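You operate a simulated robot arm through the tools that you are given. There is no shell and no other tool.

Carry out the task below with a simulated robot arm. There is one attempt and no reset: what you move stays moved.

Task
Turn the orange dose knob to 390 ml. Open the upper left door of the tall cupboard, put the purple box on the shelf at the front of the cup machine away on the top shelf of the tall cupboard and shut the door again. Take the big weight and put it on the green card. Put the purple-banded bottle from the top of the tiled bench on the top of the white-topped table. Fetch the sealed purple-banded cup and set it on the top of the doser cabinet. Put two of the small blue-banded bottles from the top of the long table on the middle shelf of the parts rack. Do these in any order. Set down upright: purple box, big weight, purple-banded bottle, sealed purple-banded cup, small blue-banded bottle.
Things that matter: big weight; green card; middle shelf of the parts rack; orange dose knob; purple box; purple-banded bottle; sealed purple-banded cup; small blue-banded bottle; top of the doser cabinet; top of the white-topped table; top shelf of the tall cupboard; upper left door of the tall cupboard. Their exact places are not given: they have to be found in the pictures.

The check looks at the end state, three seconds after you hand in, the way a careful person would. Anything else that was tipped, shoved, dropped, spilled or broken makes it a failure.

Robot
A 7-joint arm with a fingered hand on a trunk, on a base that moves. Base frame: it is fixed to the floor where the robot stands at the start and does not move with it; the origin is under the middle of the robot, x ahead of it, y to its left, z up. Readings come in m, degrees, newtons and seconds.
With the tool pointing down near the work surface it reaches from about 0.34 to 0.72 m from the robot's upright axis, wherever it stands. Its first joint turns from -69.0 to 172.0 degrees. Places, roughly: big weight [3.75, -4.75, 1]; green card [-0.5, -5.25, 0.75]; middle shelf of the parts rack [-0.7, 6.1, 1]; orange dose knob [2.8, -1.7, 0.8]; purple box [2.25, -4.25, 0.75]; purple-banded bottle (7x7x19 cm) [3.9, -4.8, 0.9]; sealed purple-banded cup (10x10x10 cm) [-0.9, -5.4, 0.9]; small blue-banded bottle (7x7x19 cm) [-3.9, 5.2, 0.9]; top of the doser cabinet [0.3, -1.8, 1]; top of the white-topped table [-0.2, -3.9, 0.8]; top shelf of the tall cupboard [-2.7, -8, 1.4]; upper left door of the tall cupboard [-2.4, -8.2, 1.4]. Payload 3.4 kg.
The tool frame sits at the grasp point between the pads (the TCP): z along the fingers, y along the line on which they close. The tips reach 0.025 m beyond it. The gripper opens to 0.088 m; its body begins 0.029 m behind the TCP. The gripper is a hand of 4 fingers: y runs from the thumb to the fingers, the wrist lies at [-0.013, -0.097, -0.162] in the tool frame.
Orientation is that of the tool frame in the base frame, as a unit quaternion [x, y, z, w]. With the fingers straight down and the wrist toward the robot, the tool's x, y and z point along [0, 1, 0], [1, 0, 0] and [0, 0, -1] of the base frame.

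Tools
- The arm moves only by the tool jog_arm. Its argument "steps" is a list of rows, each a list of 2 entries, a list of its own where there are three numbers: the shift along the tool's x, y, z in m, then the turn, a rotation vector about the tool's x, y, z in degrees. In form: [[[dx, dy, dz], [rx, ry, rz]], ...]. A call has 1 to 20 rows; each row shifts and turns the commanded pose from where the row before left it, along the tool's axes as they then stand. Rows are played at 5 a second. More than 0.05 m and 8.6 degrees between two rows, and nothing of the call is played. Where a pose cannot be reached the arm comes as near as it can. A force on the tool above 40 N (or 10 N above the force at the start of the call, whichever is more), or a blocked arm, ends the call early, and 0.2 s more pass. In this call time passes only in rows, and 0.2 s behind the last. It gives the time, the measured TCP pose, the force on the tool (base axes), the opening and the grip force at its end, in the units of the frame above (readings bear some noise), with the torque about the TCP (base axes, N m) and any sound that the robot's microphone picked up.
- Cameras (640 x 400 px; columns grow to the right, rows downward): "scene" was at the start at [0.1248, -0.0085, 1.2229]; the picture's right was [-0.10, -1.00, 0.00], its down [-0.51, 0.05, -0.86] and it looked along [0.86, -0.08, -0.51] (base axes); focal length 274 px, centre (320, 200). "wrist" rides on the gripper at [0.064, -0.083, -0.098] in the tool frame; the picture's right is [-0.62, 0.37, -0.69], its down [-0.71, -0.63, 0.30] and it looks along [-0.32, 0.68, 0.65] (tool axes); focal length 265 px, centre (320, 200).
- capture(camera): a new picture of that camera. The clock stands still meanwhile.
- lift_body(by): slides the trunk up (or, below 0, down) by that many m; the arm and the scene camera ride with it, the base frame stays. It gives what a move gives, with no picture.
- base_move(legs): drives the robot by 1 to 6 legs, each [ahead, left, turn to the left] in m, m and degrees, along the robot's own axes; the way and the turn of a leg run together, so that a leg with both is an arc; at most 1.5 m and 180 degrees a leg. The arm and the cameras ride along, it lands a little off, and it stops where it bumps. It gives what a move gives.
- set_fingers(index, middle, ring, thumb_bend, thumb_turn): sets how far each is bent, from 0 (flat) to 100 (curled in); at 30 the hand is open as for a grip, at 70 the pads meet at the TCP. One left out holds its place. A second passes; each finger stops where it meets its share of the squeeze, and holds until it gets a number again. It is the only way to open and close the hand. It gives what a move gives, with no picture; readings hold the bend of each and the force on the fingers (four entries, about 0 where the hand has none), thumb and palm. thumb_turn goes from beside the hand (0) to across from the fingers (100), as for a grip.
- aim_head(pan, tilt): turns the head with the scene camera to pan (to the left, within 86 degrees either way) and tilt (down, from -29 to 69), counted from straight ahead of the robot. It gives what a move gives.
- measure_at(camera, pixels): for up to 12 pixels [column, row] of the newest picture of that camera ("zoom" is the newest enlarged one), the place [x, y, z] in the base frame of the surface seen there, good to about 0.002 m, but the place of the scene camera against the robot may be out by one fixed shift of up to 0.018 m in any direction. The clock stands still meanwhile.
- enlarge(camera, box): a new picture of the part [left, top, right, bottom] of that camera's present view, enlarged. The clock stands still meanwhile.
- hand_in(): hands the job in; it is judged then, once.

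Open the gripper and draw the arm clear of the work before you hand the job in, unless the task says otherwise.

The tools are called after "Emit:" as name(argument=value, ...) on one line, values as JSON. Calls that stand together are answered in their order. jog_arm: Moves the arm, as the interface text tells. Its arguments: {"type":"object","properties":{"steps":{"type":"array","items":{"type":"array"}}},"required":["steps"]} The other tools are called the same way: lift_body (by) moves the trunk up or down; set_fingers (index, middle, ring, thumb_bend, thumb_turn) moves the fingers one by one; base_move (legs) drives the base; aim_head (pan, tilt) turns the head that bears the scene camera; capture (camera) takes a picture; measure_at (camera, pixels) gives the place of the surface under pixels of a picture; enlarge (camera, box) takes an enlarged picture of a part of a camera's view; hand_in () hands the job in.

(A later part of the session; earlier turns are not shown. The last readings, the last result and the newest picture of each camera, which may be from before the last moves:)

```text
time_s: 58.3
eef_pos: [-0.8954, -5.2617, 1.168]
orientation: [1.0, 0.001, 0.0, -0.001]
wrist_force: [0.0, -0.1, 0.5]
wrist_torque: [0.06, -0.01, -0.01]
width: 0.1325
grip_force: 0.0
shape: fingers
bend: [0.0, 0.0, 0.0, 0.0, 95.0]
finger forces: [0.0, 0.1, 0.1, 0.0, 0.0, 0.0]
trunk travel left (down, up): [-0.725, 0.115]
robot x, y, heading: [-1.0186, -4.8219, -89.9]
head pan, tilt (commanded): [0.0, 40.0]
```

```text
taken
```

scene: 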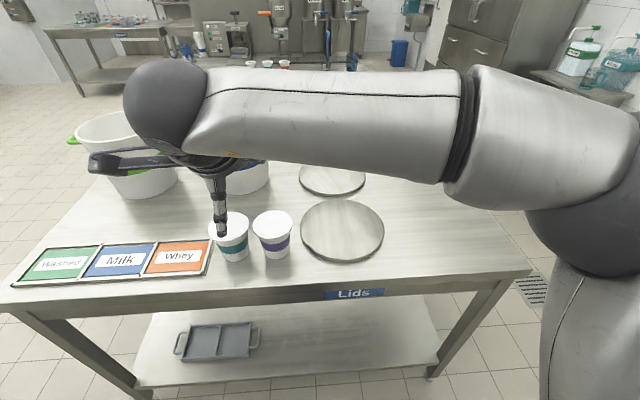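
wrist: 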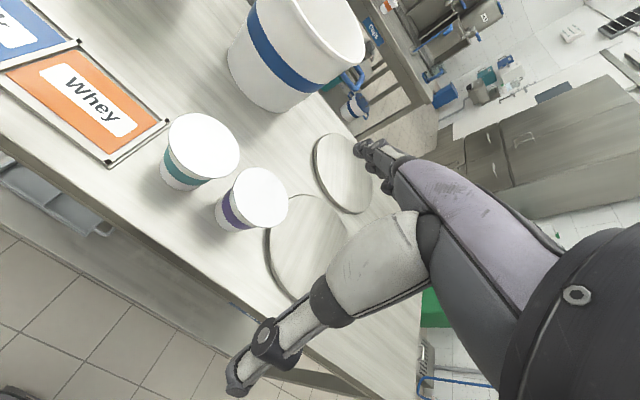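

I measure the purple cup's rim in the present wrist view to update its position.

Emit:
enlarge(camera="wrist", box=[140, 100, 300, 250])

Emit:
enlarge(camera="wrist", box=[190, 150, 310, 225])

Emit:
measure_at(camera="zoom", pixels=[[350, 180], [280, 90], [400, 100], [480, 150], [515, 240], [440, 390], [230, 180], [210, 240], [320, 320]])

```text
2.67 times, centred on (220, 175) of wrist
```

zoom: 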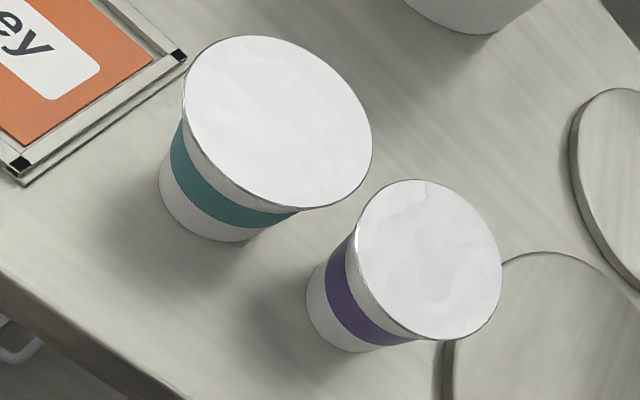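

```text
5.33 times, centred on (250, 188) of wrist
```

zoom: 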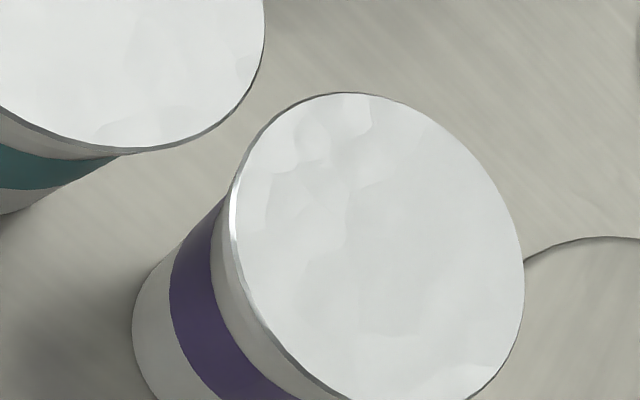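

```text
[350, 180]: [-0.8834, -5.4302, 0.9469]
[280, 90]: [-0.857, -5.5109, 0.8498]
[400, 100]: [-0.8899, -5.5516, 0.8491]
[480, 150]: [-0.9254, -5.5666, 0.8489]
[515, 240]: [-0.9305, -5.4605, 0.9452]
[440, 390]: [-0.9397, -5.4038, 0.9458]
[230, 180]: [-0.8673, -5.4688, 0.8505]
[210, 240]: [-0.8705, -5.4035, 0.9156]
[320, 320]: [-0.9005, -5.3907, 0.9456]
```

I jog ahead 0.16 m at the present height to stand above the cup.

Emit:
measure_at(camera="zoom", pixels=[[378, 250], [240, 210], [520, 280], [348, 97]])

Emit:
jog_arm(steps=[[[-0.0015, 0.04, 0], [0, 0, 0]], [[-0.0015, 0.04, 0], [0, 0, 0]], [[-0.0015, 0.04, 0], [0, 0, 0]], [[-0.0015, 0.042, 0], [0, 0, 0]], [[0, 0, 0.04], [0, 0, 0]], [[0, 0, 0.04], [0, 0, 0]]])

Emit:
capture(camera="wrist")

Emit:
capture(camera="scene")

```text
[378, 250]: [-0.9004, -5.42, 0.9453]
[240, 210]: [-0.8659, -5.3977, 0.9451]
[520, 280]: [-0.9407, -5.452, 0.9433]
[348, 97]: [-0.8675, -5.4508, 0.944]
```

```text
time_s: 59.7
eef_pos: [-0.902, -5.4238, 1.0889]
orientation: [1.0, 0.001, 0.0, 0.0]
wrist_force: [-0.5, 0.6, 0.4]
wrist_torque: [-0.01, 0.03, 0.0]
width: 0.1325
grip_force: 0.1
shape: fingers
bend: [0.0, 0.0, 0.0, 0.0, 95.0]
finger forces: [0.0, 0.0, 0.0, 0.0, 0.0, 0.1]
trunk travel left (down, up): [-0.725, 0.115]
robot x, y, heading: [-1.0158, -4.8188, -90.1]
head pan, tilt (commanded): [0.0, 40.0]
```

```text
taken
```

wrist: 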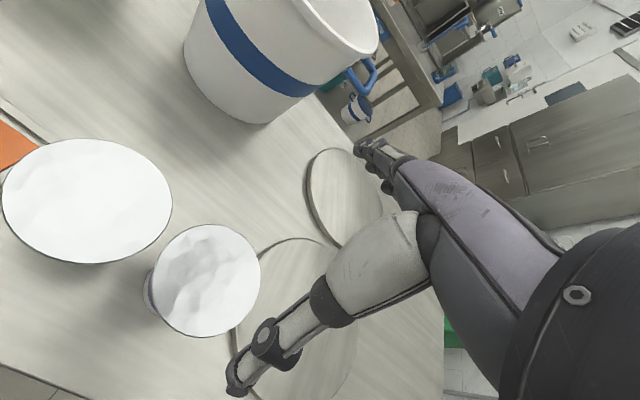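

```text
taken
```

scene: 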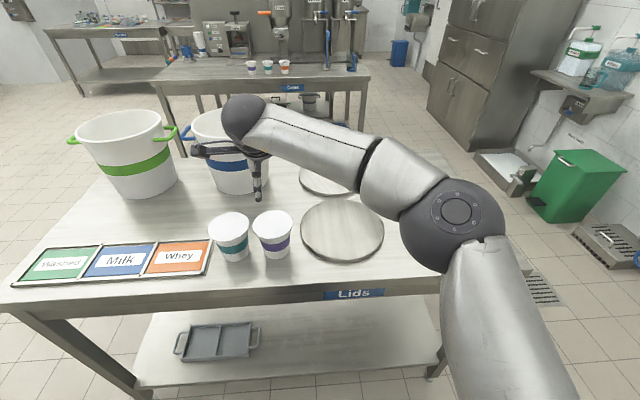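

TCP is right over the cup (predicted lid pixel (211,274), seen (208,280)). I lower the hand by 0.17 m around the cup.

Emit:
jog_arm(steps=[[[0, 0, 0.03], [0, 0, 0]], [[0, 0, 0.03], [0, 0, 0]], [[0, 0, 0.03], [0, 0, 0]], [[0, 0, 0.03], [0, 0, 0]], [[0, 0, 0.025], [0, 0, 0]], [[0, 0, 0.02], [0, 0, 0]]])

Emit:
capture(camera="wrist")

Emit:
capture(camera="scene")

```text
time_s: 61.1
eef_pos: [-0.9001, -5.422, 0.9281]
orientation: [1.0, 0.001, 0.001, 0.003]
wrist_force: [0.5, 5.7, 13.5]
wrist_torque: [0.44, -0.03, -0.03]
width: 0.1334
grip_force: 6.1
shape: fingers
bend: [0.0, 0.0, 0.0, 0.0, 95.0]
finger forces: [0.1, 0.0, 0.0, 0.0, 12.3, 0.0]
trunk travel left (down, up): [-0.725, 0.115]
robot x, y, heading: [-1.0192, -4.8203, -89.8]
head pan, tilt (commanded): [0.0, 40.0]
```

```text
taken
```

wrist: 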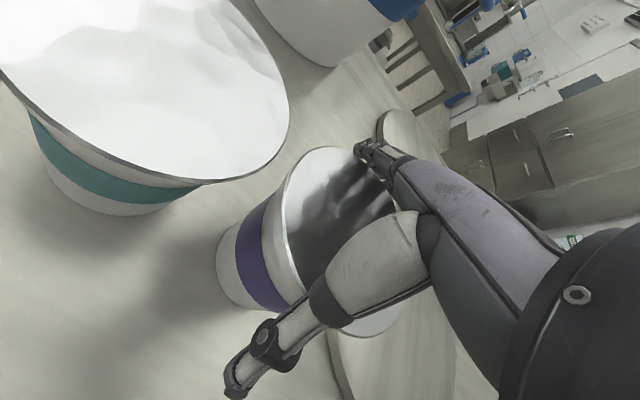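

```text
taken
```

scene: 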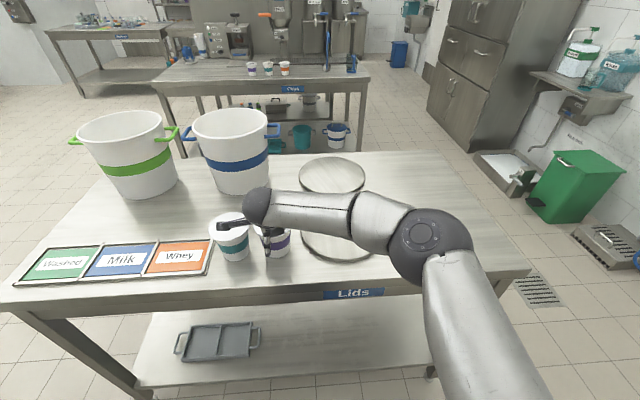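

The thumb (12 N) presses on the near rim. I raise slightly, shift the hand 12 mm toward the robot and lower again.

Emit:
jog_arm(steps=[[[0, 0, -0.02], [0, 0, 0]], [[0, -0.012, 0], [0, 0, 0]], [[0, 0, 0], [0, 0, 0]]])

Emit:
jog_arm(steps=[[[0, 0, 0.01], [0, 0, 0]], [[0, 0, 0.01], [0, 0, 0]], [[0, 0, 0.005], [0, 0, 0]]])

Emit:
capture(camera="wrist")

```text
time_s: 61.9
eef_pos: [-0.9019, -5.4122, 0.9424]
orientation: [1.0, 0.0, 0.0, 0.0]
wrist_force: [-0.2, -1.1, 0.6]
wrist_torque: [0.0, -0.01, 0.0]
width: 0.1331
grip_force: 0.0
shape: fingers
bend: [0.0, 0.0, 0.0, 0.0, 95.0]
finger forces: [0.1, 0.0, 0.0, 0.0, 0.0, 0.0]
trunk travel left (down, up): [-0.725, 0.115]
robot x, y, heading: [-1.0253, -4.819, -89.9]
head pan, tilt (commanded): [0.0, 40.0]
```

```text
time_s: 62.7
eef_pos: [-0.9014, -5.4107, 0.9225]
orientation: [1.0, 0.001, 0.001, 0.004]
wrist_force: [1.8, -2.6, 18.9]
wrist_torque: [-1.12, 0.11, 0.09]
width: 0.1368
grip_force: 8.1
shape: fingers
bend: [0.0, 0.0, 0.0, 0.0, 95.0]
finger forces: [7.6, 5.9, 3.2, 0.1, 0.1, 0.0]
trunk travel left (down, up): [-0.725, 0.115]
robot x, y, heading: [-1.0162, -4.8211, -90.1]
head pan, tilt (commanded): [0.0, 40.0]
```

```text
taken
```

wrist: 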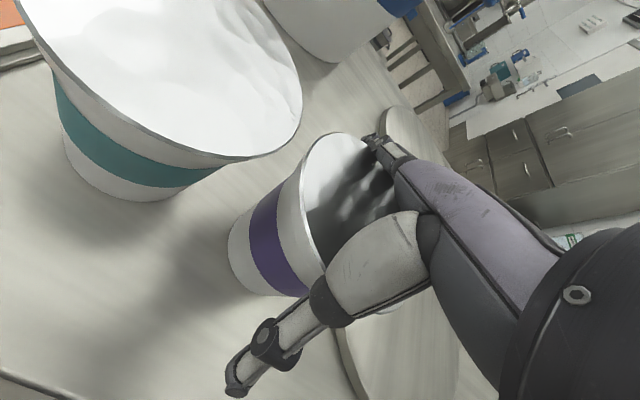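

Now the fingers touch the far rim. I raise, shift 6 mm forward and lower gently again.

Emit:
jog_arm(steps=[[[0, 0, -0.02], [0, 0, 0]], [[0, 0.006, 0], [0, 0, 0]], [[0, 0, 0], [0, 0, 0]]])

Emit:
jog_arm(steps=[[[0, 0, 0.008], [0, 0, 0]], [[0, 0, 0.004], [0, 0, 0]], [[0, 0, 0], [0, 0, 0]]])

```text
time_s: 63.5
eef_pos: [-0.9004, -5.4163, 0.9387]
orientation: [1.0, 0.0, 0.0, -0.001]
wrist_force: [-0.1, -0.6, 0.0]
wrist_torque: [-0.01, 0.0, -0.04]
width: 0.1329
grip_force: 0.1
shape: fingers
bend: [0.0, 0.0, 0.0, 0.0, 95.0]
finger forces: [0.0, 0.0, 0.1, 0.0, 0.0, 0.1]
trunk travel left (down, up): [-0.725, 0.115]
robot x, y, heading: [-1.0175, -4.8215, -89.9]
head pan, tilt (commanded): [0.0, 40.0]
```

```text
time_s: 64.3
eef_pos: [-0.9013, -5.4174, 0.927]
orientation: [1.0, 0.001, 0.0, 0.0]
wrist_force: [0.4, 1.0, 0.8]
wrist_torque: [0.03, 0.0, 0.02]
width: 0.133
grip_force: 0.6
shape: fingers
bend: [0.0, 0.0, 0.0, 0.0, 95.0]
finger forces: [0.0, 0.0, 0.0, 0.1, 0.9, 0.0]
trunk travel left (down, up): [-0.725, 0.115]
robot x, y, heading: [-1.0179, -4.8203, -89.7]
head pan, tilt (commanded): [0.0, 40.0]
```

Forces are near zero at z=0.927. I close the fingers in steps.

Emit:
set_fingers(index=25, middle=25, ring=25, thumb_bend=25, thumb_turn=100)

Emit:
set_fingers(index=40, middle=40, ring=40, thumb_bend=40)

Emit:
capture(camera="wrist")

```text
time_s: 65.3
eef_pos: [-0.901, -5.4175, 0.9292]
orientation: [1.0, 0.001, 0.0, 0.002]
wrist_force: [1.5, -8.4, 20.5]
wrist_torque: [-0.76, -0.02, 0.05]
width: 0.1217
grip_force: 24.9
shape: fingers
bend: [11.0, 24.0, 19.0, 16.0, 95.0]
finger forces: [19.1, 6.5, 7.9, 0.0, 16.2, 0.1]
trunk travel left (down, up): [-0.725, 0.115]
robot x, y, heading: [-1.0188, -4.8209, -89.8]
head pan, tilt (commanded): [0.0, 40.0]
```

```text
time_s: 66.3
eef_pos: [-0.9017, -5.4166, 0.9305]
orientation: [1.0, 0.002, 0.0, 0.004]
wrist_force: [-1.1, -6.9, 26.1]
wrist_torque: [-0.61, 0.03, 0.09]
width: 0.1189
grip_force: 44.6
shape: fingers
bend: [11.0, 29.0, 23.0, 24.0, 93.0]
finger forces: [16.9, 18.7, 16.6, 0.1, 37.5, 0.0]
trunk travel left (down, up): [-0.725, 0.115]
robot x, y, heading: [-1.0195, -4.8239, -89.7]
head pan, tilt (commanded): [0.0, 40.0]
```

```text
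taken
```

wrist: 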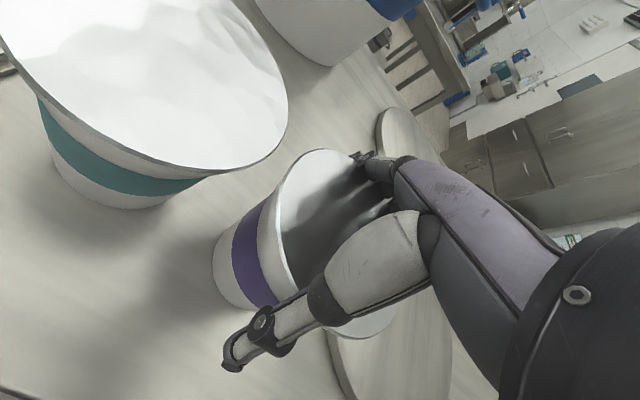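

The fingers stop early and the wrist reads 26 N upward, so they wedge on the rim. I look closer before deciding.

Emit:
enlarge(camera="wrist", box=[200, 120, 460, 390])

Emit:
enlarge(camera="scene", box=[180, 170, 340, 270])

```text
1.48 times, centred on (330, 255) of wrist
```

zoom: 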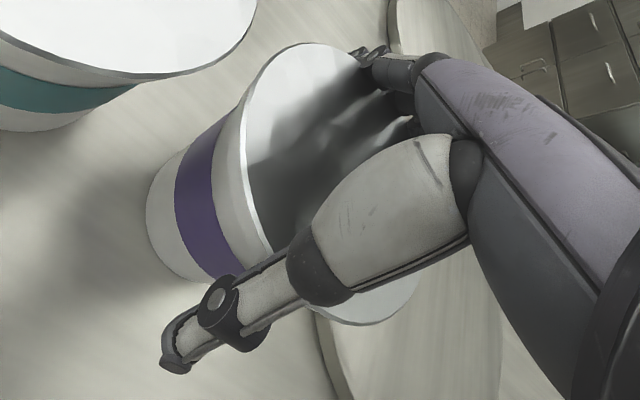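

```text
4.00 times, centred on (260, 220) of scene
```

zoom: 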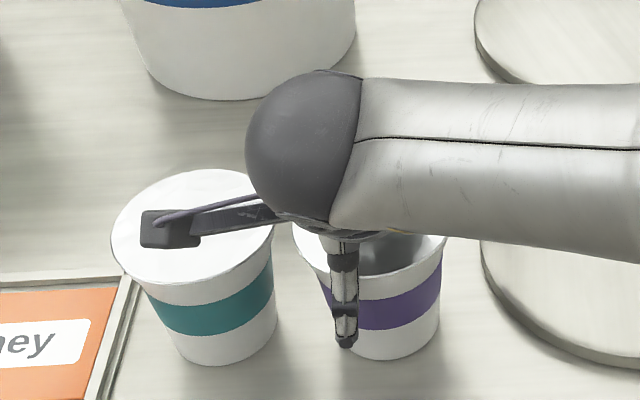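

The rim sits at the diverging base of the fingers. I open, raise so that the pads sit on the rim's lip (TCP about 0.940), and close again to compare forces.

Emit:
set_fingers(index=5, middle=5, ring=5, thumb_bend=5, thumb_turn=100)

Emit:
jog_arm(steps=[[[0, 0.003, -0.012], [0, 0, 0]], [[0, 0, 0], [0, 0, 0]]])

Emit:
set_fingers(index=35, middle=35, ring=35, thumb_bend=35, thumb_turn=100)

Emit:
capture(camera="wrist")

```text
time_s: 67.3
eef_pos: [-0.902, -5.4167, 0.9268]
orientation: [1.0, 0.001, 0.0, 0.0]
wrist_force: [-0.7, 2.4, 4.0]
wrist_torque: [-0.02, -0.03, 0.01]
width: 0.128
grip_force: 3.1
shape: fingers
bend: [4.0, 5.0, 5.0, 4.0, 95.0]
finger forces: [1.6, 0.0, 0.0, 0.1, 4.9, 0.0]
trunk travel left (down, up): [-0.725, 0.115]
robot x, y, heading: [-1.0207, -4.8194, -89.8]
head pan, tilt (commanded): [0.0, 40.0]
```

```text
time_s: 67.9
eef_pos: [-0.9019, -5.4202, 0.9378]
orientation: [1.0, 0.0, 0.0, 0.0]
wrist_force: [-0.9, -0.1, -0.5]
wrist_torque: [-0.01, 0.01, 0.0]
width: 0.1269
grip_force: 0.0
shape: fingers
bend: [5.0, 5.0, 5.0, 5.0, 95.0]
finger forces: [0.0, 0.0, 0.0, 0.0, 0.0, 0.0]
trunk travel left (down, up): [-0.725, 0.115]
robot x, y, heading: [-1.0215, -4.8209, -90.1]
head pan, tilt (commanded): [0.0, 40.0]
```

```text
time_s: 68.9
eef_pos: [-0.9009, -5.4208, 0.9408]
orientation: [1.0, 0.0, 0.0, 0.001]
wrist_force: [0.7, -6.2, 12.1]
wrist_torque: [-0.54, -0.01, 0.06]
width: 0.1072
grip_force: 19.8
shape: fingers
bend: [21.0, 31.0, 31.0, 21.0, 97.0]
finger forces: [15.8, 4.4, 4.9, 0.0, 15.0, 0.1]
trunk travel left (down, up): [-0.725, 0.115]
robot x, y, heading: [-1.0178, -4.8219, -89.9]
head pan, tilt (commanded): [0.0, 40.0]
```

```text
taken
```

wrist: 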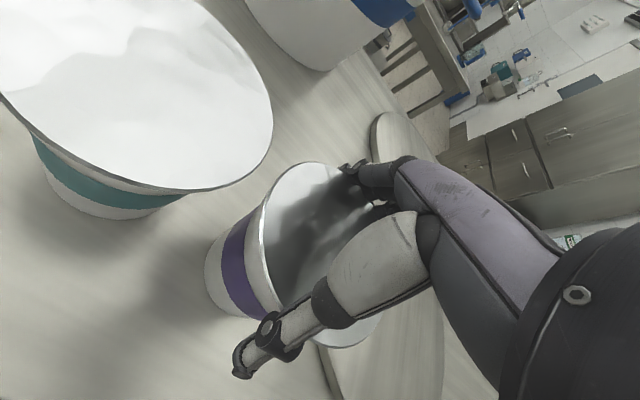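

Still a wedge of about 19 degrees, but friction may hold. I squeeze a little more and test with a 1 cm lift.

Emit:
set_fingers(index=55, middle=60, ring=60, thumb_bend=55)

Emit:
jog_arm(steps=[[[0, 0, -0.005], [0, 0, 0]], [[0, 0, -0.005], [0, 0, 0]], [[0, 0, 0], [0, 0, 0]]])

Emit:
capture(camera="wrist")

Emit:
enlarge(camera="scene", box=[180, 170, 340, 270])

```text
time_s: 69.9
eef_pos: [-0.9009, -5.4207, 0.9405]
orientation: [1.0, 0.002, 0.001, 0.002]
wrist_force: [-0.2, -8.7, 22.2]
wrist_torque: [-0.69, 0.09, 0.03]
width: 0.1038
grip_force: 35.6
shape: fingers
bend: [23.0, 39.0, 38.0, 9.0, 95.0]
finger forces: [16.3, 12.8, 13.0, 0.0, 29.0, 0.1]
trunk travel left (down, up): [-0.725, 0.115]
robot x, y, heading: [-1.0196, -4.8238, -89.8]
head pan, tilt (commanded): [0.0, 40.0]
```

```text
time_s: 70.7
eef_pos: [-0.9007, -5.4195, 0.9471]
orientation: [1.0, 0.002, -0.001, -0.001]
wrist_force: [1.2, 0.6, -3.5]
wrist_torque: [-0.02, 0.0, -0.01]
width: 0.1018
grip_force: 31.0
shape: fingers
bend: [24.0, 41.0, 41.0, 6.0, 94.0]
finger forces: [10.6, 11.4, 11.1, 0.0, 29.1, 0.0]
trunk travel left (down, up): [-0.725, 0.115]
robot x, y, heading: [-1.0199, -4.8187, -90.2]
head pan, tilt (commanded): [0.0, 40.0]
```

```text
taken
```

wrist: 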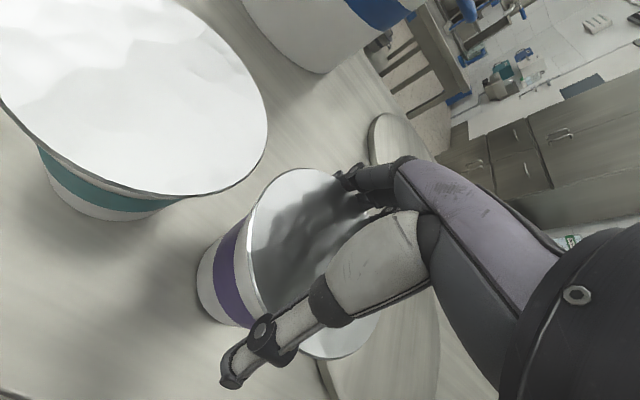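

```text
4.00 times, centred on (260, 220) of scene
```

zoom: 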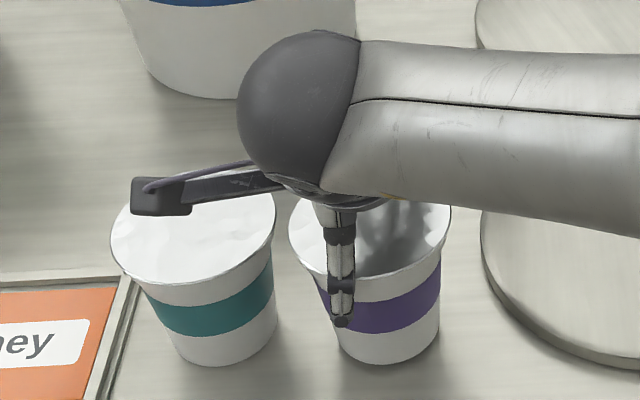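

The wrist now reads -3.5 N, perhaps the cup's weight. I measure the lid's height to see whether the cup came up.

Emit:
measure_at(camera="wrist", pixels=[[270, 200], [265, 240], [285, 185], [320, 340], [215, 300], [225, 316], [100, 100]])

```text
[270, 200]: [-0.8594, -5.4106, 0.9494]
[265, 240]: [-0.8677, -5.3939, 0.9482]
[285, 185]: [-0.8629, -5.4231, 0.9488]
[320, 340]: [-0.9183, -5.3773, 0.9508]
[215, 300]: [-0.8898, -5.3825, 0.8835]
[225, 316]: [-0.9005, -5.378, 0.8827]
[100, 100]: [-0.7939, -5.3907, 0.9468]
```

The lid rose 4 mm, so the cup is held. I set the thumb to close harder and lift 3 cm more to test for slip.

Emit:
set_fingers(index=70, middle=70, ring=70, thumb_bend=80)

Emit:
jog_arm(steps=[[[0, 0, -0.005], [0, 0, 0]], [[0, 0, -0.005], [0, 0, 0]], [[0, 0, -0.01], [0, 0, 0]], [[0, 0, -0.01], [0, 0, 0]], [[0, 0, 0], [0, 0, 0]]])

Emit:
capture(camera="wrist")

Emit:
enlarge(camera="scene", box=[180, 170, 340, 270])

Emit:
measure_at(camera="wrist", pixels=[[270, 200], [265, 240], [285, 185], [320, 340], [215, 300], [225, 316], [100, 100]])

```text
time_s: 71.7
eef_pos: [-0.9003, -5.4204, 0.9487]
orientation: [1.0, 0.001, 0.0, 0.002]
wrist_force: [-1.5, -3.6, 8.1]
wrist_torque: [0.06, 0.0, 0.03]
width: 0.0872
grip_force: 30.1
shape: fingers
bend: [41.0, 53.0, 56.0, 0.0, 94.0]
finger forces: [15.4, 9.0, 9.0, 0.0, 26.8, 0.1]
trunk travel left (down, up): [-0.725, 0.115]
robot x, y, heading: [-1.0189, -4.8222, -89.8]
head pan, tilt (commanded): [0.0, 40.0]
```

```text
time_s: 72.9
eef_pos: [-0.9023, -5.4217, 0.9777]
orientation: [1.0, 0.001, 0.0, 0.0]
wrist_force: [0.0, -0.8, 0.2]
wrist_torque: [0.01, 0.03, -0.02]
width: 0.0576
grip_force: 0.2
shape: fingers
bend: [56.0, 64.0, 70.0, 24.0, 99.0]
finger forces: [0.0, 0.4, 0.1, 0.1, 0.1, 0.0]
trunk travel left (down, up): [-0.725, 0.115]
robot x, y, heading: [-1.0195, -4.8251, -89.9]
head pan, tilt (commanded): [0.0, 40.0]
```

```text
taken
```

wrist: 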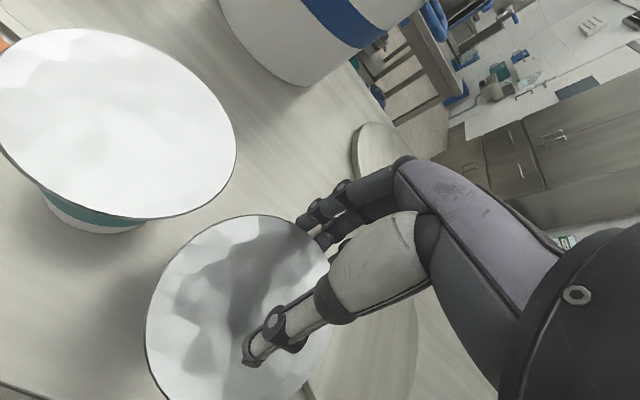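

```text
4.00 times, centred on (260, 220) of scene
```

zoom: 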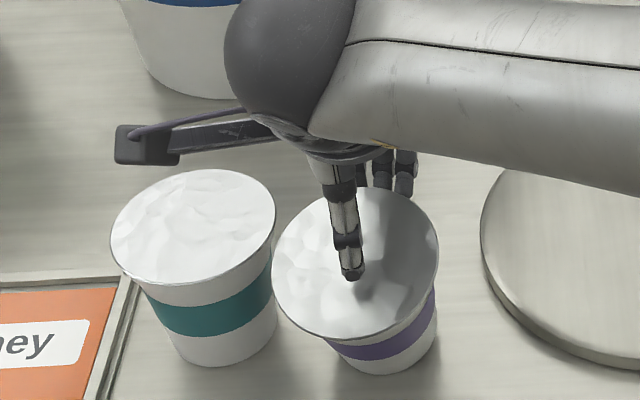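

```text
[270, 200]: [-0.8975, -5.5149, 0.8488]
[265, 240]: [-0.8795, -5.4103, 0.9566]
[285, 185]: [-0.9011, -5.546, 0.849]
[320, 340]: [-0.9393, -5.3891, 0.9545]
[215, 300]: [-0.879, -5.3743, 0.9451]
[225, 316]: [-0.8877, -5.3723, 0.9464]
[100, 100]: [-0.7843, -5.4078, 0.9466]
```

The cup slipped out and seems to be rocking back (lid tilted about 17 degrees at this instant). I hold still briefly to let it settle.

Emit:
jog_arm(steps=[[[0, 0, 0], [0, 0, 0]]])

Emit:
capture(camera="wrist")

Emit:
measure_at(camera="wrist", pixels=[[265, 240], [320, 340], [215, 300], [225, 316], [180, 350], [230, 240]])

Emit:
enlarge(camera="scene", box=[180, 170, 340, 270])

```text
time_s: 73.3
eef_pos: [-0.9023, -5.4207, 0.9786]
orientation: [1.0, 0.0, 0.001, 0.0]
wrist_force: [0.5, 0.1, -0.6]
wrist_torque: [0.0, 0.02, 0.0]
width: 0.0575
grip_force: 0.1
shape: fingers
bend: [56.0, 64.0, 70.0, 24.0, 99.0]
finger forces: [0.0, 0.3, 0.1, 0.0, 0.0, 0.1]
trunk travel left (down, up): [-0.725, 0.115]
robot x, y, heading: [-1.0195, -4.8223, -89.6]
head pan, tilt (commanded): [0.0, 40.0]
```

```text
taken
```

wrist: 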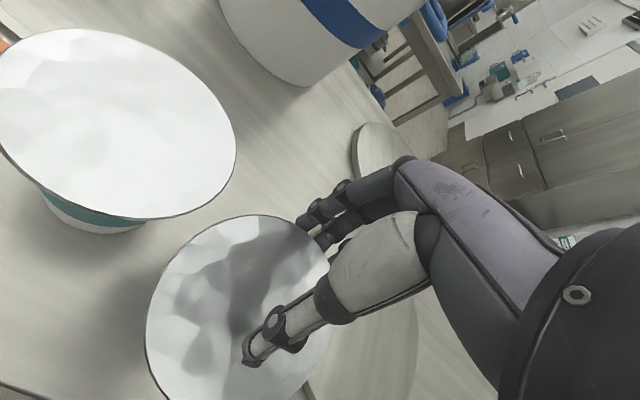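

```text
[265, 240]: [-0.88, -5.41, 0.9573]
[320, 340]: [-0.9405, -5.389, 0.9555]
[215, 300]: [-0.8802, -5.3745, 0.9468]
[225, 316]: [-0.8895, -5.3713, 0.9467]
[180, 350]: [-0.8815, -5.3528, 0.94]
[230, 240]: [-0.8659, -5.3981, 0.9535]
```

```text
4.00 times, centred on (260, 220) of scene
```

zoom: 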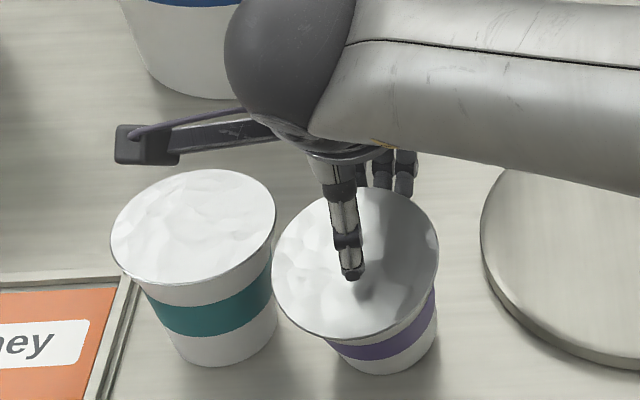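

The cup stands still, leaning about 16 degrees toward the robot against the middle finger (0.3 N). I open the thumb and then ease the fingers open so it rocks back gently.

Emit:
set_fingers(thumb_bend=5)

Emit:
set_fingers(index=54, middle=61, ring=61)

Emit:
set_fingers(index=50, middle=57, ring=57)

Emit:
capture(camera="wrist")

```text
time_s: 74.3
eef_pos: [-0.9018, -5.4214, 0.978]
orientation: [1.0, 0.001, 0.0, 0.0]
wrist_force: [0.5, -2.0, 0.4]
wrist_torque: [0.0, 0.04, 0.02]
width: 0.0675
grip_force: 0.0
shape: fingers
bend: [56.0, 64.0, 70.0, 5.0, 99.0]
finger forces: [0.0, 0.2, 0.1, 0.1, 0.0, 0.1]
trunk travel left (down, up): [-0.725, 0.115]
robot x, y, heading: [-1.0181, -4.8203, -89.9]
head pan, tilt (commanded): [0.0, 40.0]
```

```text
time_s: 75.3
eef_pos: [-0.9009, -5.4219, 0.9784]
orientation: [1.0, 0.001, -0.001, 0.001]
wrist_force: [-0.9, -1.5, -0.3]
wrist_torque: [0.0, 0.0, -0.02]
width: 0.0731
grip_force: 0.3
shape: fingers
bend: [54.0, 60.0, 61.0, 5.0, 99.0]
finger forces: [0.0, 0.5, 0.0, 0.0, 0.0, 0.1]
trunk travel left (down, up): [-0.725, 0.115]
robot x, y, heading: [-1.0194, -4.8228, -90.0]
head pan, tilt (commanded): [0.0, 40.0]
```

```text
time_s: 76.3
eef_pos: [-0.9028, -5.4211, 0.9781]
orientation: [1.0, 0.001, 0.0, -0.001]
wrist_force: [0.3, -1.1, -0.3]
wrist_torque: [-0.01, 0.01, -0.02]
width: 0.0773
grip_force: 0.2
shape: fingers
bend: [50.0, 55.0, 56.0, 5.0, 99.0]
finger forces: [0.0, 0.6, 0.1, 0.0, 0.1, 0.0]
trunk travel left (down, up): [-0.725, 0.115]
robot x, y, heading: [-1.0179, -4.8209, -89.8]
head pan, tilt (commanded): [0.0, 40.0]
```

```text
taken
```

wrist: 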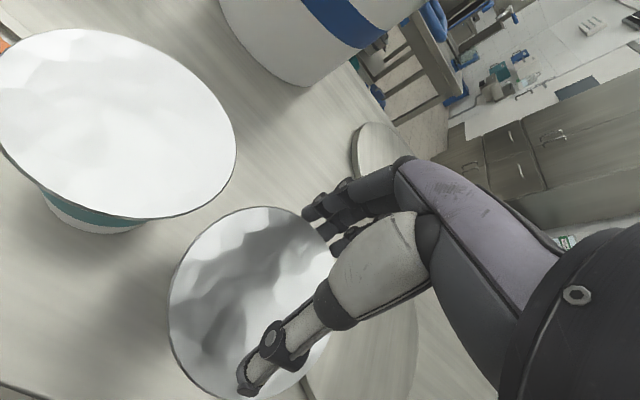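

The cup is easing back upright with the middle finger following. I go on opening slowly.

Emit:
set_fingers(index=46, middle=51, ring=51)

Emit:
set_fingers(index=42, middle=46, ring=46)

Emit:
set_fingers(index=36, middle=40, ring=40)

Emit:
set_fingers(index=25, middle=28, ring=28)

Emit:
capture(camera="wrist")

Emit:
measure_at(camera="wrist", pixels=[[265, 240], [310, 340], [215, 300], [225, 316], [200, 350], [250, 220]])

```text
time_s: 77.3
eef_pos: [-0.9024, -5.4212, 0.9785]
orientation: [1.0, 0.001, -0.001, 0.0]
wrist_force: [-0.2, -0.6, 0.1]
wrist_torque: [-0.01, 0.02, 0.03]
width: 0.0815
grip_force: 0.3
shape: fingers
bend: [46.0, 50.0, 51.0, 5.0, 99.0]
finger forces: [0.0, 0.7, 0.0, 0.0, 0.0, 0.0]
trunk travel left (down, up): [-0.725, 0.115]
robot x, y, heading: [-1.0213, -4.8236, -90.1]
head pan, tilt (commanded): [0.0, 40.0]
```

```text
time_s: 78.3
eef_pos: [-0.9017, -5.421, 0.9786]
orientation: [1.0, 0.001, 0.0, 0.0]
wrist_force: [-0.3, 0.4, 0.1]
wrist_torque: [0.01, -0.01, -0.02]
width: 0.0861
grip_force: 0.0
shape: fingers
bend: [42.0, 46.0, 46.0, 5.0, 99.0]
finger forces: [0.1, 0.1, 0.0, 0.1, 0.0, 0.0]
trunk travel left (down, up): [-0.725, 0.115]
robot x, y, heading: [-1.0203, -4.825, -89.7]
head pan, tilt (commanded): [0.0, 40.0]
```

```text
time_s: 79.3
eef_pos: [-0.9014, -5.4209, 0.9784]
orientation: [1.0, 0.001, 0.0, 0.0]
wrist_force: [0.3, 1.0, 0.1]
wrist_torque: [-0.02, 0.0, 0.01]
width: 0.0927
grip_force: 0.0
shape: fingers
bend: [36.0, 40.0, 40.0, 5.0, 99.0]
finger forces: [0.0, 0.1, 0.0, 0.1, 0.0, 0.0]
trunk travel left (down, up): [-0.725, 0.115]
robot x, y, heading: [-1.0172, -4.8249, -89.8]
head pan, tilt (commanded): [0.0, 40.0]
```

```text
time_s: 80.3
eef_pos: [-0.9016, -5.4204, 0.9792]
orientation: [1.0, 0.002, 0.0, 0.0]
wrist_force: [0.4, -0.1, 0.1]
wrist_torque: [0.02, 0.0, 0.0]
width: 0.1048
grip_force: 0.1
shape: fingers
bend: [25.0, 28.0, 28.0, 5.0, 99.0]
finger forces: [0.0, 0.2, 0.0, 0.0, 0.1, 0.0]
trunk travel left (down, up): [-0.725, 0.115]
robot x, y, heading: [-1.0219, -4.8205, -89.9]
head pan, tilt (commanded): [0.0, 40.0]
```

```text
taken
```

wrist: 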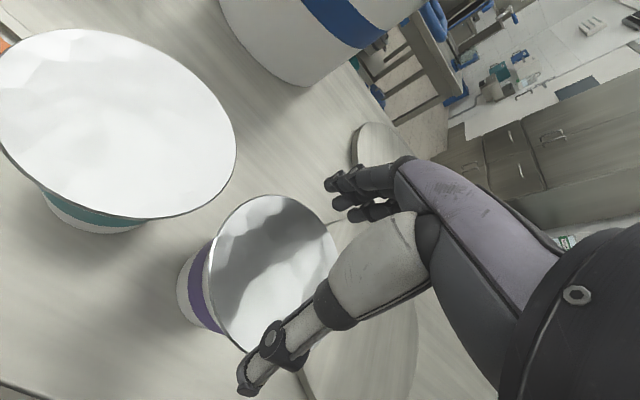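

```text
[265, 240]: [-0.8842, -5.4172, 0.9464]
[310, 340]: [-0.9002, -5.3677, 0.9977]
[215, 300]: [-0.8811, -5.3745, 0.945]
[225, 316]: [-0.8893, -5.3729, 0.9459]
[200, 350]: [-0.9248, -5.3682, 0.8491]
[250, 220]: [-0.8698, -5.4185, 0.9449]
```

The cup is upright again (lid flat at z 0.945). I raise the hand clear, back away, and try rolling the hand to a horizontal pose for a side grasp.

Emit:
set_fingers(index=10, middle=10, ring=10, thumb_bend=5)

Emit:
jog_arm(steps=[[[0, 0, -0.03], [0, 0, 0]], [[0, 0, -0.04], [0, 0, 0]], [[0, 0, -0.04], [0, 0, 0]], [[0, 0, -0.04], [0, 0, 0]], [[-0.03, -0.03, 0], [0, 0, 0]], [[-0.04, -0.03, 0], [0, 0, 0]], [[-0.04, -0.03, 0], [0, 0, 0]], [[-0.03, -0.03, 0], [0, 0, 0]]])

Emit:
jog_arm(steps=[[[0, 0, 0], [0, 8.2, 0]], [[0, 0, 0], [0, 8.2, 0]], [[0, 0, 0], [0, 8.2, 0]], [[0, 0, 0], [0, 8.2, 0]], [[0, 0, 0], [0, 8.2, 0]], [[0, 0, 0], [0, 8.2, 0]], [[0, 0, 0], [0, 8.2, 0]], [[0, 0, 0], [0, 8.2, 0]], [[0, 0, 0], [0, 8.2, 0]], [[0, 0, 0], [0, 8.2, 0]], [[0, 0, 0], [0, 8.0, 0]]])

Emit:
capture(camera="scene")

```text
time_s: 81.3
eef_pos: [-0.9021, -5.421, 0.9791]
orientation: [1.0, 0.0, 0.0, 0.0]
wrist_force: [0.4, -0.4, -0.2]
wrist_torque: [0.02, 0.01, 0.03]
width: 0.1213
grip_force: 0.0
shape: fingers
bend: [10.0, 10.0, 10.0, 5.0, 99.0]
finger forces: [0.0, 0.0, 0.1, 0.1, 0.1, 0.0]
trunk travel left (down, up): [-0.725, 0.115]
robot x, y, heading: [-1.0197, -4.8204, -89.7]
head pan, tilt (commanded): [0.0, 40.0]
```

```text
time_s: 83.1
eef_pos: [-1.0407, -5.2993, 1.1283]
orientation: [1.0, 0.001, 0.002, 0.0]
wrist_force: [0.0, 0.3, 0.1]
wrist_torque: [0.01, 0.05, 0.02]
width: 0.1213
grip_force: 0.0
shape: fingers
bend: [10.0, 10.0, 10.0, 5.0, 99.0]
finger forces: [0.1, 0.1, 0.0, 0.1, 0.0, 0.0]
trunk travel left (down, up): [-0.725, 0.115]
robot x, y, heading: [-1.0178, -4.8208, -89.8]
head pan, tilt (commanded): [0.0, 40.0]
```

```text
time_s: 85.5
eef_pos: [-1.0414, -5.3007, 1.1295]
orientation: [0.707, 0.001, 0.708, 0.0]
wrist_force: [-0.9, -0.6, 1.0]
wrist_torque: [-0.01, 0.03, -0.04]
width: 0.1212
grip_force: 0.0
shape: fingers
bend: [10.0, 10.0, 10.0, 5.0, 99.0]
finger forces: [0.1, 0.0, 0.1, 0.0, 0.1, 0.0]
trunk travel left (down, up): [-0.725, 0.115]
robot x, y, heading: [-1.017, -4.8229, -90.1]
head pan, tilt (commanded): [0.0, 40.0]
```

```text
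taken
```

scene: 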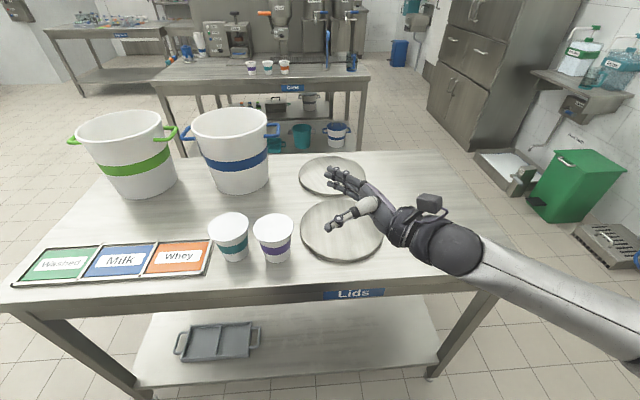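

The hand now lies horizontally, pointing left. I check the wrist view and measure the cup's present place.

Emit:
capture(camera="wrist")

Emit:
enlarge(camera="scene", box=[200, 200, 360, 300])

Emit:
measure_at(camera="zoom", pixels=[[290, 105], [225, 90], [370, 90], [295, 65], [295, 145], [295, 200], [290, 235], [115, 90], [330, 250], [440, 200]])

```text
taken
```

wrist: 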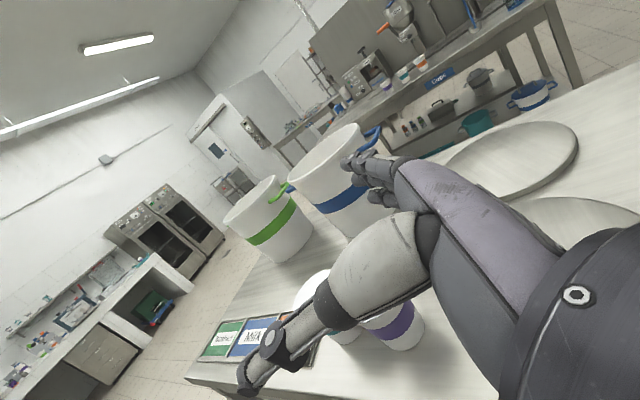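

```text
4.00 times, centred on (280, 250) of scene
```

zoom: 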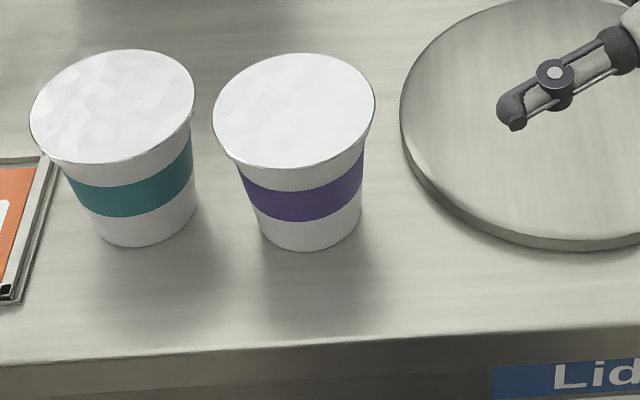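

```text
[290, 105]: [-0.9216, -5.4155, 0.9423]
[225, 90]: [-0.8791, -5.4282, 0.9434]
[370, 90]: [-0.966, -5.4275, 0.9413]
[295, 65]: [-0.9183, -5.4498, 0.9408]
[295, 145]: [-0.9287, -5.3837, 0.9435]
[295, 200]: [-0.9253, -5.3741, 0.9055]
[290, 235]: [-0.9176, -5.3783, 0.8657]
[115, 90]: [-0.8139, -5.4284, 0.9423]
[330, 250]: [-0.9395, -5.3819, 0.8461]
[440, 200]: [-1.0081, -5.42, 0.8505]
```

I look to the right at the elbow and forearm to see how high they are before lowering.

Emit:
aim_head(pan=-35, tilt=40)

Emit:
capture(camera="scene")

Emit:
measure_at(camera="scene", pixels=[[320, 250], [400, 280], [300, 220], [250, 200], [360, 270], [280, 210], [430, 300], [350, 330]])

```text
time_s: 86.5
eef_pos: [-1.0407, -5.301, 1.1279]
orientation: [0.708, 0.002, 0.706, -0.001]
wrist_force: [-0.6, 0.1, 0.1]
wrist_torque: [-0.03, -0.01, 0.03]
width: 0.1214
grip_force: 0.1
shape: fingers
bend: [10.0, 10.0, 10.0, 5.0, 99.0]
finger forces: [0.1, 0.0, 0.1, 0.0, 0.0, 0.1]
trunk travel left (down, up): [-0.725, 0.115]
robot x, y, heading: [-1.0185, -4.8274, -90.0]
head pan, tilt (commanded): [-35.0, 40.0]
```

```text
taken
```

scene: 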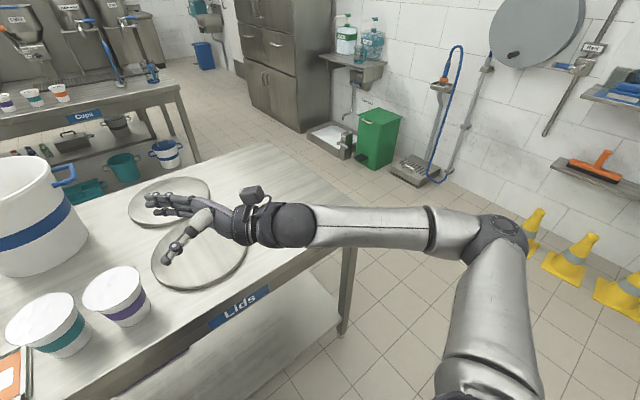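

```text
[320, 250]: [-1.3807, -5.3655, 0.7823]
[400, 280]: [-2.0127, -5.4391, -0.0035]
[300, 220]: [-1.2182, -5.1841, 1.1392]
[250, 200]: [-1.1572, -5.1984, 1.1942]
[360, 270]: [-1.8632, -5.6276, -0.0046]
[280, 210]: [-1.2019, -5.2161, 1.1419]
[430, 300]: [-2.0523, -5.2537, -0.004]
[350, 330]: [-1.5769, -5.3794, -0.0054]
```

The forearm is level and would come close to the bench if I went straight in from the right, so I yaw the hand 45 degrees toward the cup with a slight downward tilt, keeping the wrist in front of the bench edge.

Emit:
jog_arm(steps=[[[0, 0, 0], [-7.5, 0, 0]], [[0, 0, 0], [-7.5, 0, 0]], [[0, 0, 0], [-7.5, 0, 0]], [[0, 0, 0], [-7.5, 0, 0]], [[0, 0, 0], [-7.5, 0, 0]], [[0, 0, 0], [-7.5, 0, 0]], [[0, 0, 0], [0, -5, 0]], [[0, 0, 0], [0, -3, 0]]])

Emit:
capture(camera="wrist")

Emit:
aim_head(pan=-10, tilt=40)

Emit:
capture(camera="scene")

```text
time_s: 88.3
eef_pos: [-1.0415, -5.3012, 1.128]
orientation: [0.698, -0.289, 0.605, 0.251]
wrist_force: [0.5, -0.5, 0.6]
wrist_torque: [0.01, 0.03, 0.01]
width: 0.1215
grip_force: 0.0
shape: fingers
bend: [10.0, 10.0, 10.0, 5.0, 99.0]
finger forces: [0.0, 0.0, 0.0, 0.1, 0.0, 0.0]
trunk travel left (down, up): [-0.725, 0.115]
robot x, y, heading: [-1.0168, -4.821, -89.8]
head pan, tilt (commanded): [-35.0, 40.0]
```

```text
taken
```

wrist: 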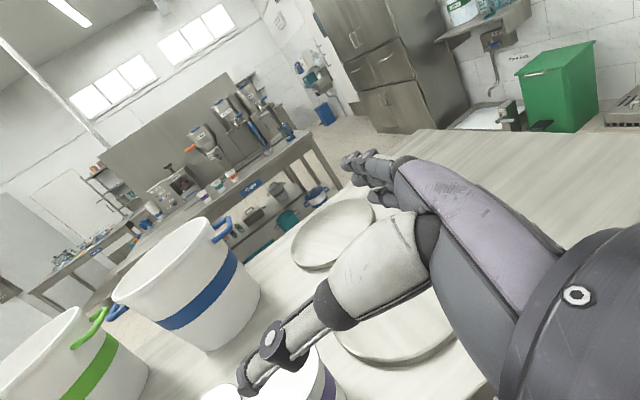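

```text
time_s: 89.2
eef_pos: [-1.041, -5.3013, 1.1278]
orientation: [0.698, -0.289, 0.606, 0.251]
wrist_force: [0.4, -0.6, -0.3]
wrist_torque: [-0.02, 0.04, 0.02]
width: 0.1212
grip_force: 0.1
shape: fingers
bend: [10.0, 10.0, 10.0, 5.0, 99.0]
finger forces: [0.0, 0.0, 0.0, 0.0, 0.0, 0.0]
trunk travel left (down, up): [-0.725, 0.115]
robot x, y, heading: [-1.0217, -4.8224, -90.0]
head pan, tilt (commanded): [-10.0, 40.0]
```

```text
taken
```

scene: 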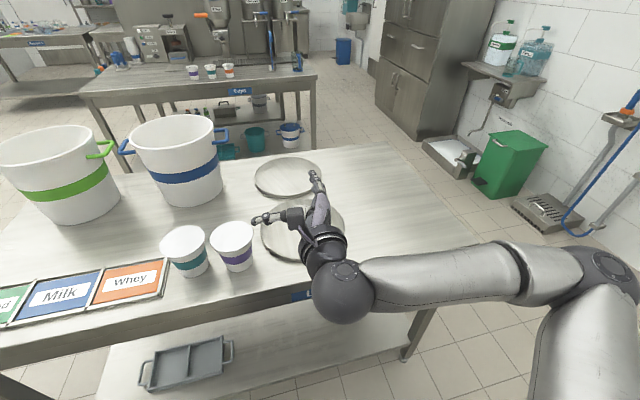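

The hand is yawed and tilted as planned, with the forearm in front of the bench. I move to a start point 0.13 m short of the cup and lower to z about 0.93.

Emit:
jog_arm(steps=[[[0.0036, -0.0075, 0.0255], [0, 0, 0]], [[0.0037, -0.0074, 0.0256], [0, 0, 0]], [[-0.0396, 0, 0.0056], [0, 0, 0]], [[-0.0396, 0, 0.0056], [0, 0, 0]], [[-0.0396, 0, 0.0056], [0, 0, 0]], [[-0.0396, 0, 0.0056], [0, 0, 0]], [[-0.0396, 0, 0.0056], [0, 0, 0]], [[0, 0, 0], [0, 0, 0]]])

Emit:
capture(camera="wrist")

Emit:
capture(camera="scene")

```text
time_s: 91.0
eef_pos: [-0.9934, -5.3266, 0.9285]
orientation: [0.697, -0.289, 0.606, 0.25]
wrist_force: [0.6, 0.6, -0.1]
wrist_torque: [0.01, 0.02, 0.01]
width: 0.1216
grip_force: 0.1
shape: fingers
bend: [10.0, 10.0, 10.0, 5.0, 99.0]
finger forces: [0.0, 0.1, 0.0, 0.1, 0.0, 0.0]
trunk travel left (down, up): [-0.725, 0.115]
robot x, y, heading: [-1.0204, -4.82, -90.0]
head pan, tilt (commanded): [-10.0, 40.0]
```

```text
taken
```

wrist: 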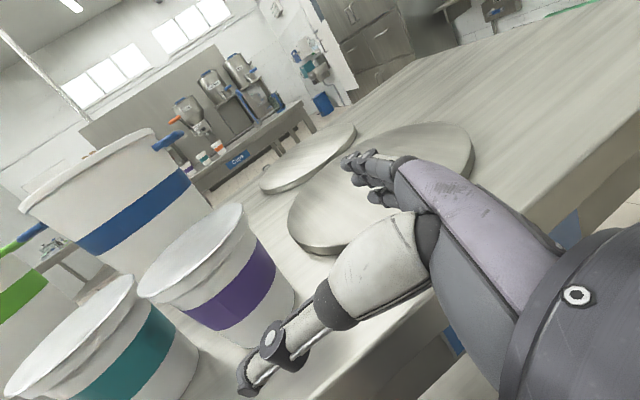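

```text
taken
```

scene: 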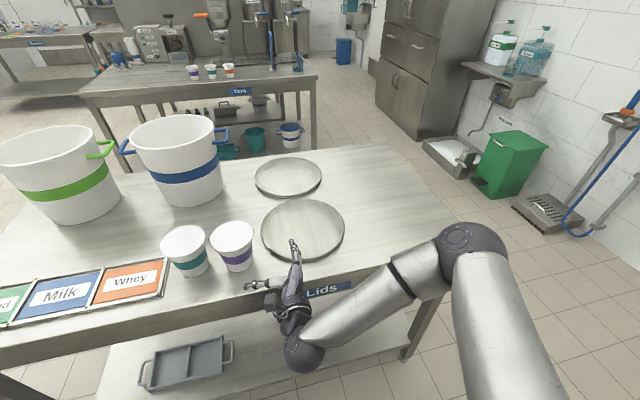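

I measure the purple cup's lid and body in this wrist view.

Emit:
enlarge(camera="wrist", box=[120, 190, 310, 360])

Emit:
measure_at(camera="wrist", pixels=[[144, 292], [160, 270], [200, 235], [235, 207], [250, 225], [240, 262], [200, 290], [230, 300], [262, 290], [285, 290], [240, 325], [215, 260]])

```text
2.35 times, centred on (215, 275) of wrist
```

zoom: 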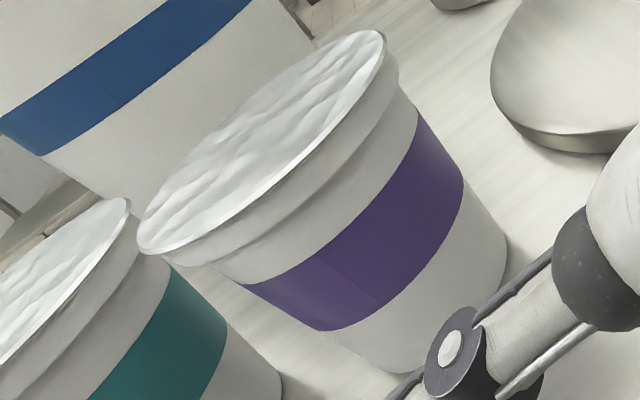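

```text
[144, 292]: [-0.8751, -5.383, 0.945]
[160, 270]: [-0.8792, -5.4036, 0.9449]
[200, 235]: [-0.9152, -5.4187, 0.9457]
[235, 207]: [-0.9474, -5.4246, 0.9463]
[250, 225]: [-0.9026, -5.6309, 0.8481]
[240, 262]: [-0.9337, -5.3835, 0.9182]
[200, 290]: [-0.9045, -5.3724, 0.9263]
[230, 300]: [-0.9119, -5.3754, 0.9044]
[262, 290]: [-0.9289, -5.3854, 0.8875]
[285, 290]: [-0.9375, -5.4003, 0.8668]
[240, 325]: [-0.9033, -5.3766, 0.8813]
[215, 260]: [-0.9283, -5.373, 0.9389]
```

I measure the thumb tip and fingertips to check clearance to the teal cup.

Emit:
measure_at(camera="wrist", pixels=[[245, 382], [272, 340], [347, 160], [375, 195], [290, 320], [110, 310], [140, 370], [185, 345], [130, 280]])

```text
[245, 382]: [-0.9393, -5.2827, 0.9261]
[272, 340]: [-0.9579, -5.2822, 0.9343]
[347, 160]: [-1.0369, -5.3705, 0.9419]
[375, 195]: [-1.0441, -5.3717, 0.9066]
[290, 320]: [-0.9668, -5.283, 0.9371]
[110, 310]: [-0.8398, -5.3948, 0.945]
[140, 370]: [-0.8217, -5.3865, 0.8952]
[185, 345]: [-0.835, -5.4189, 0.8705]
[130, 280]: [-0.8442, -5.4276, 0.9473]
```

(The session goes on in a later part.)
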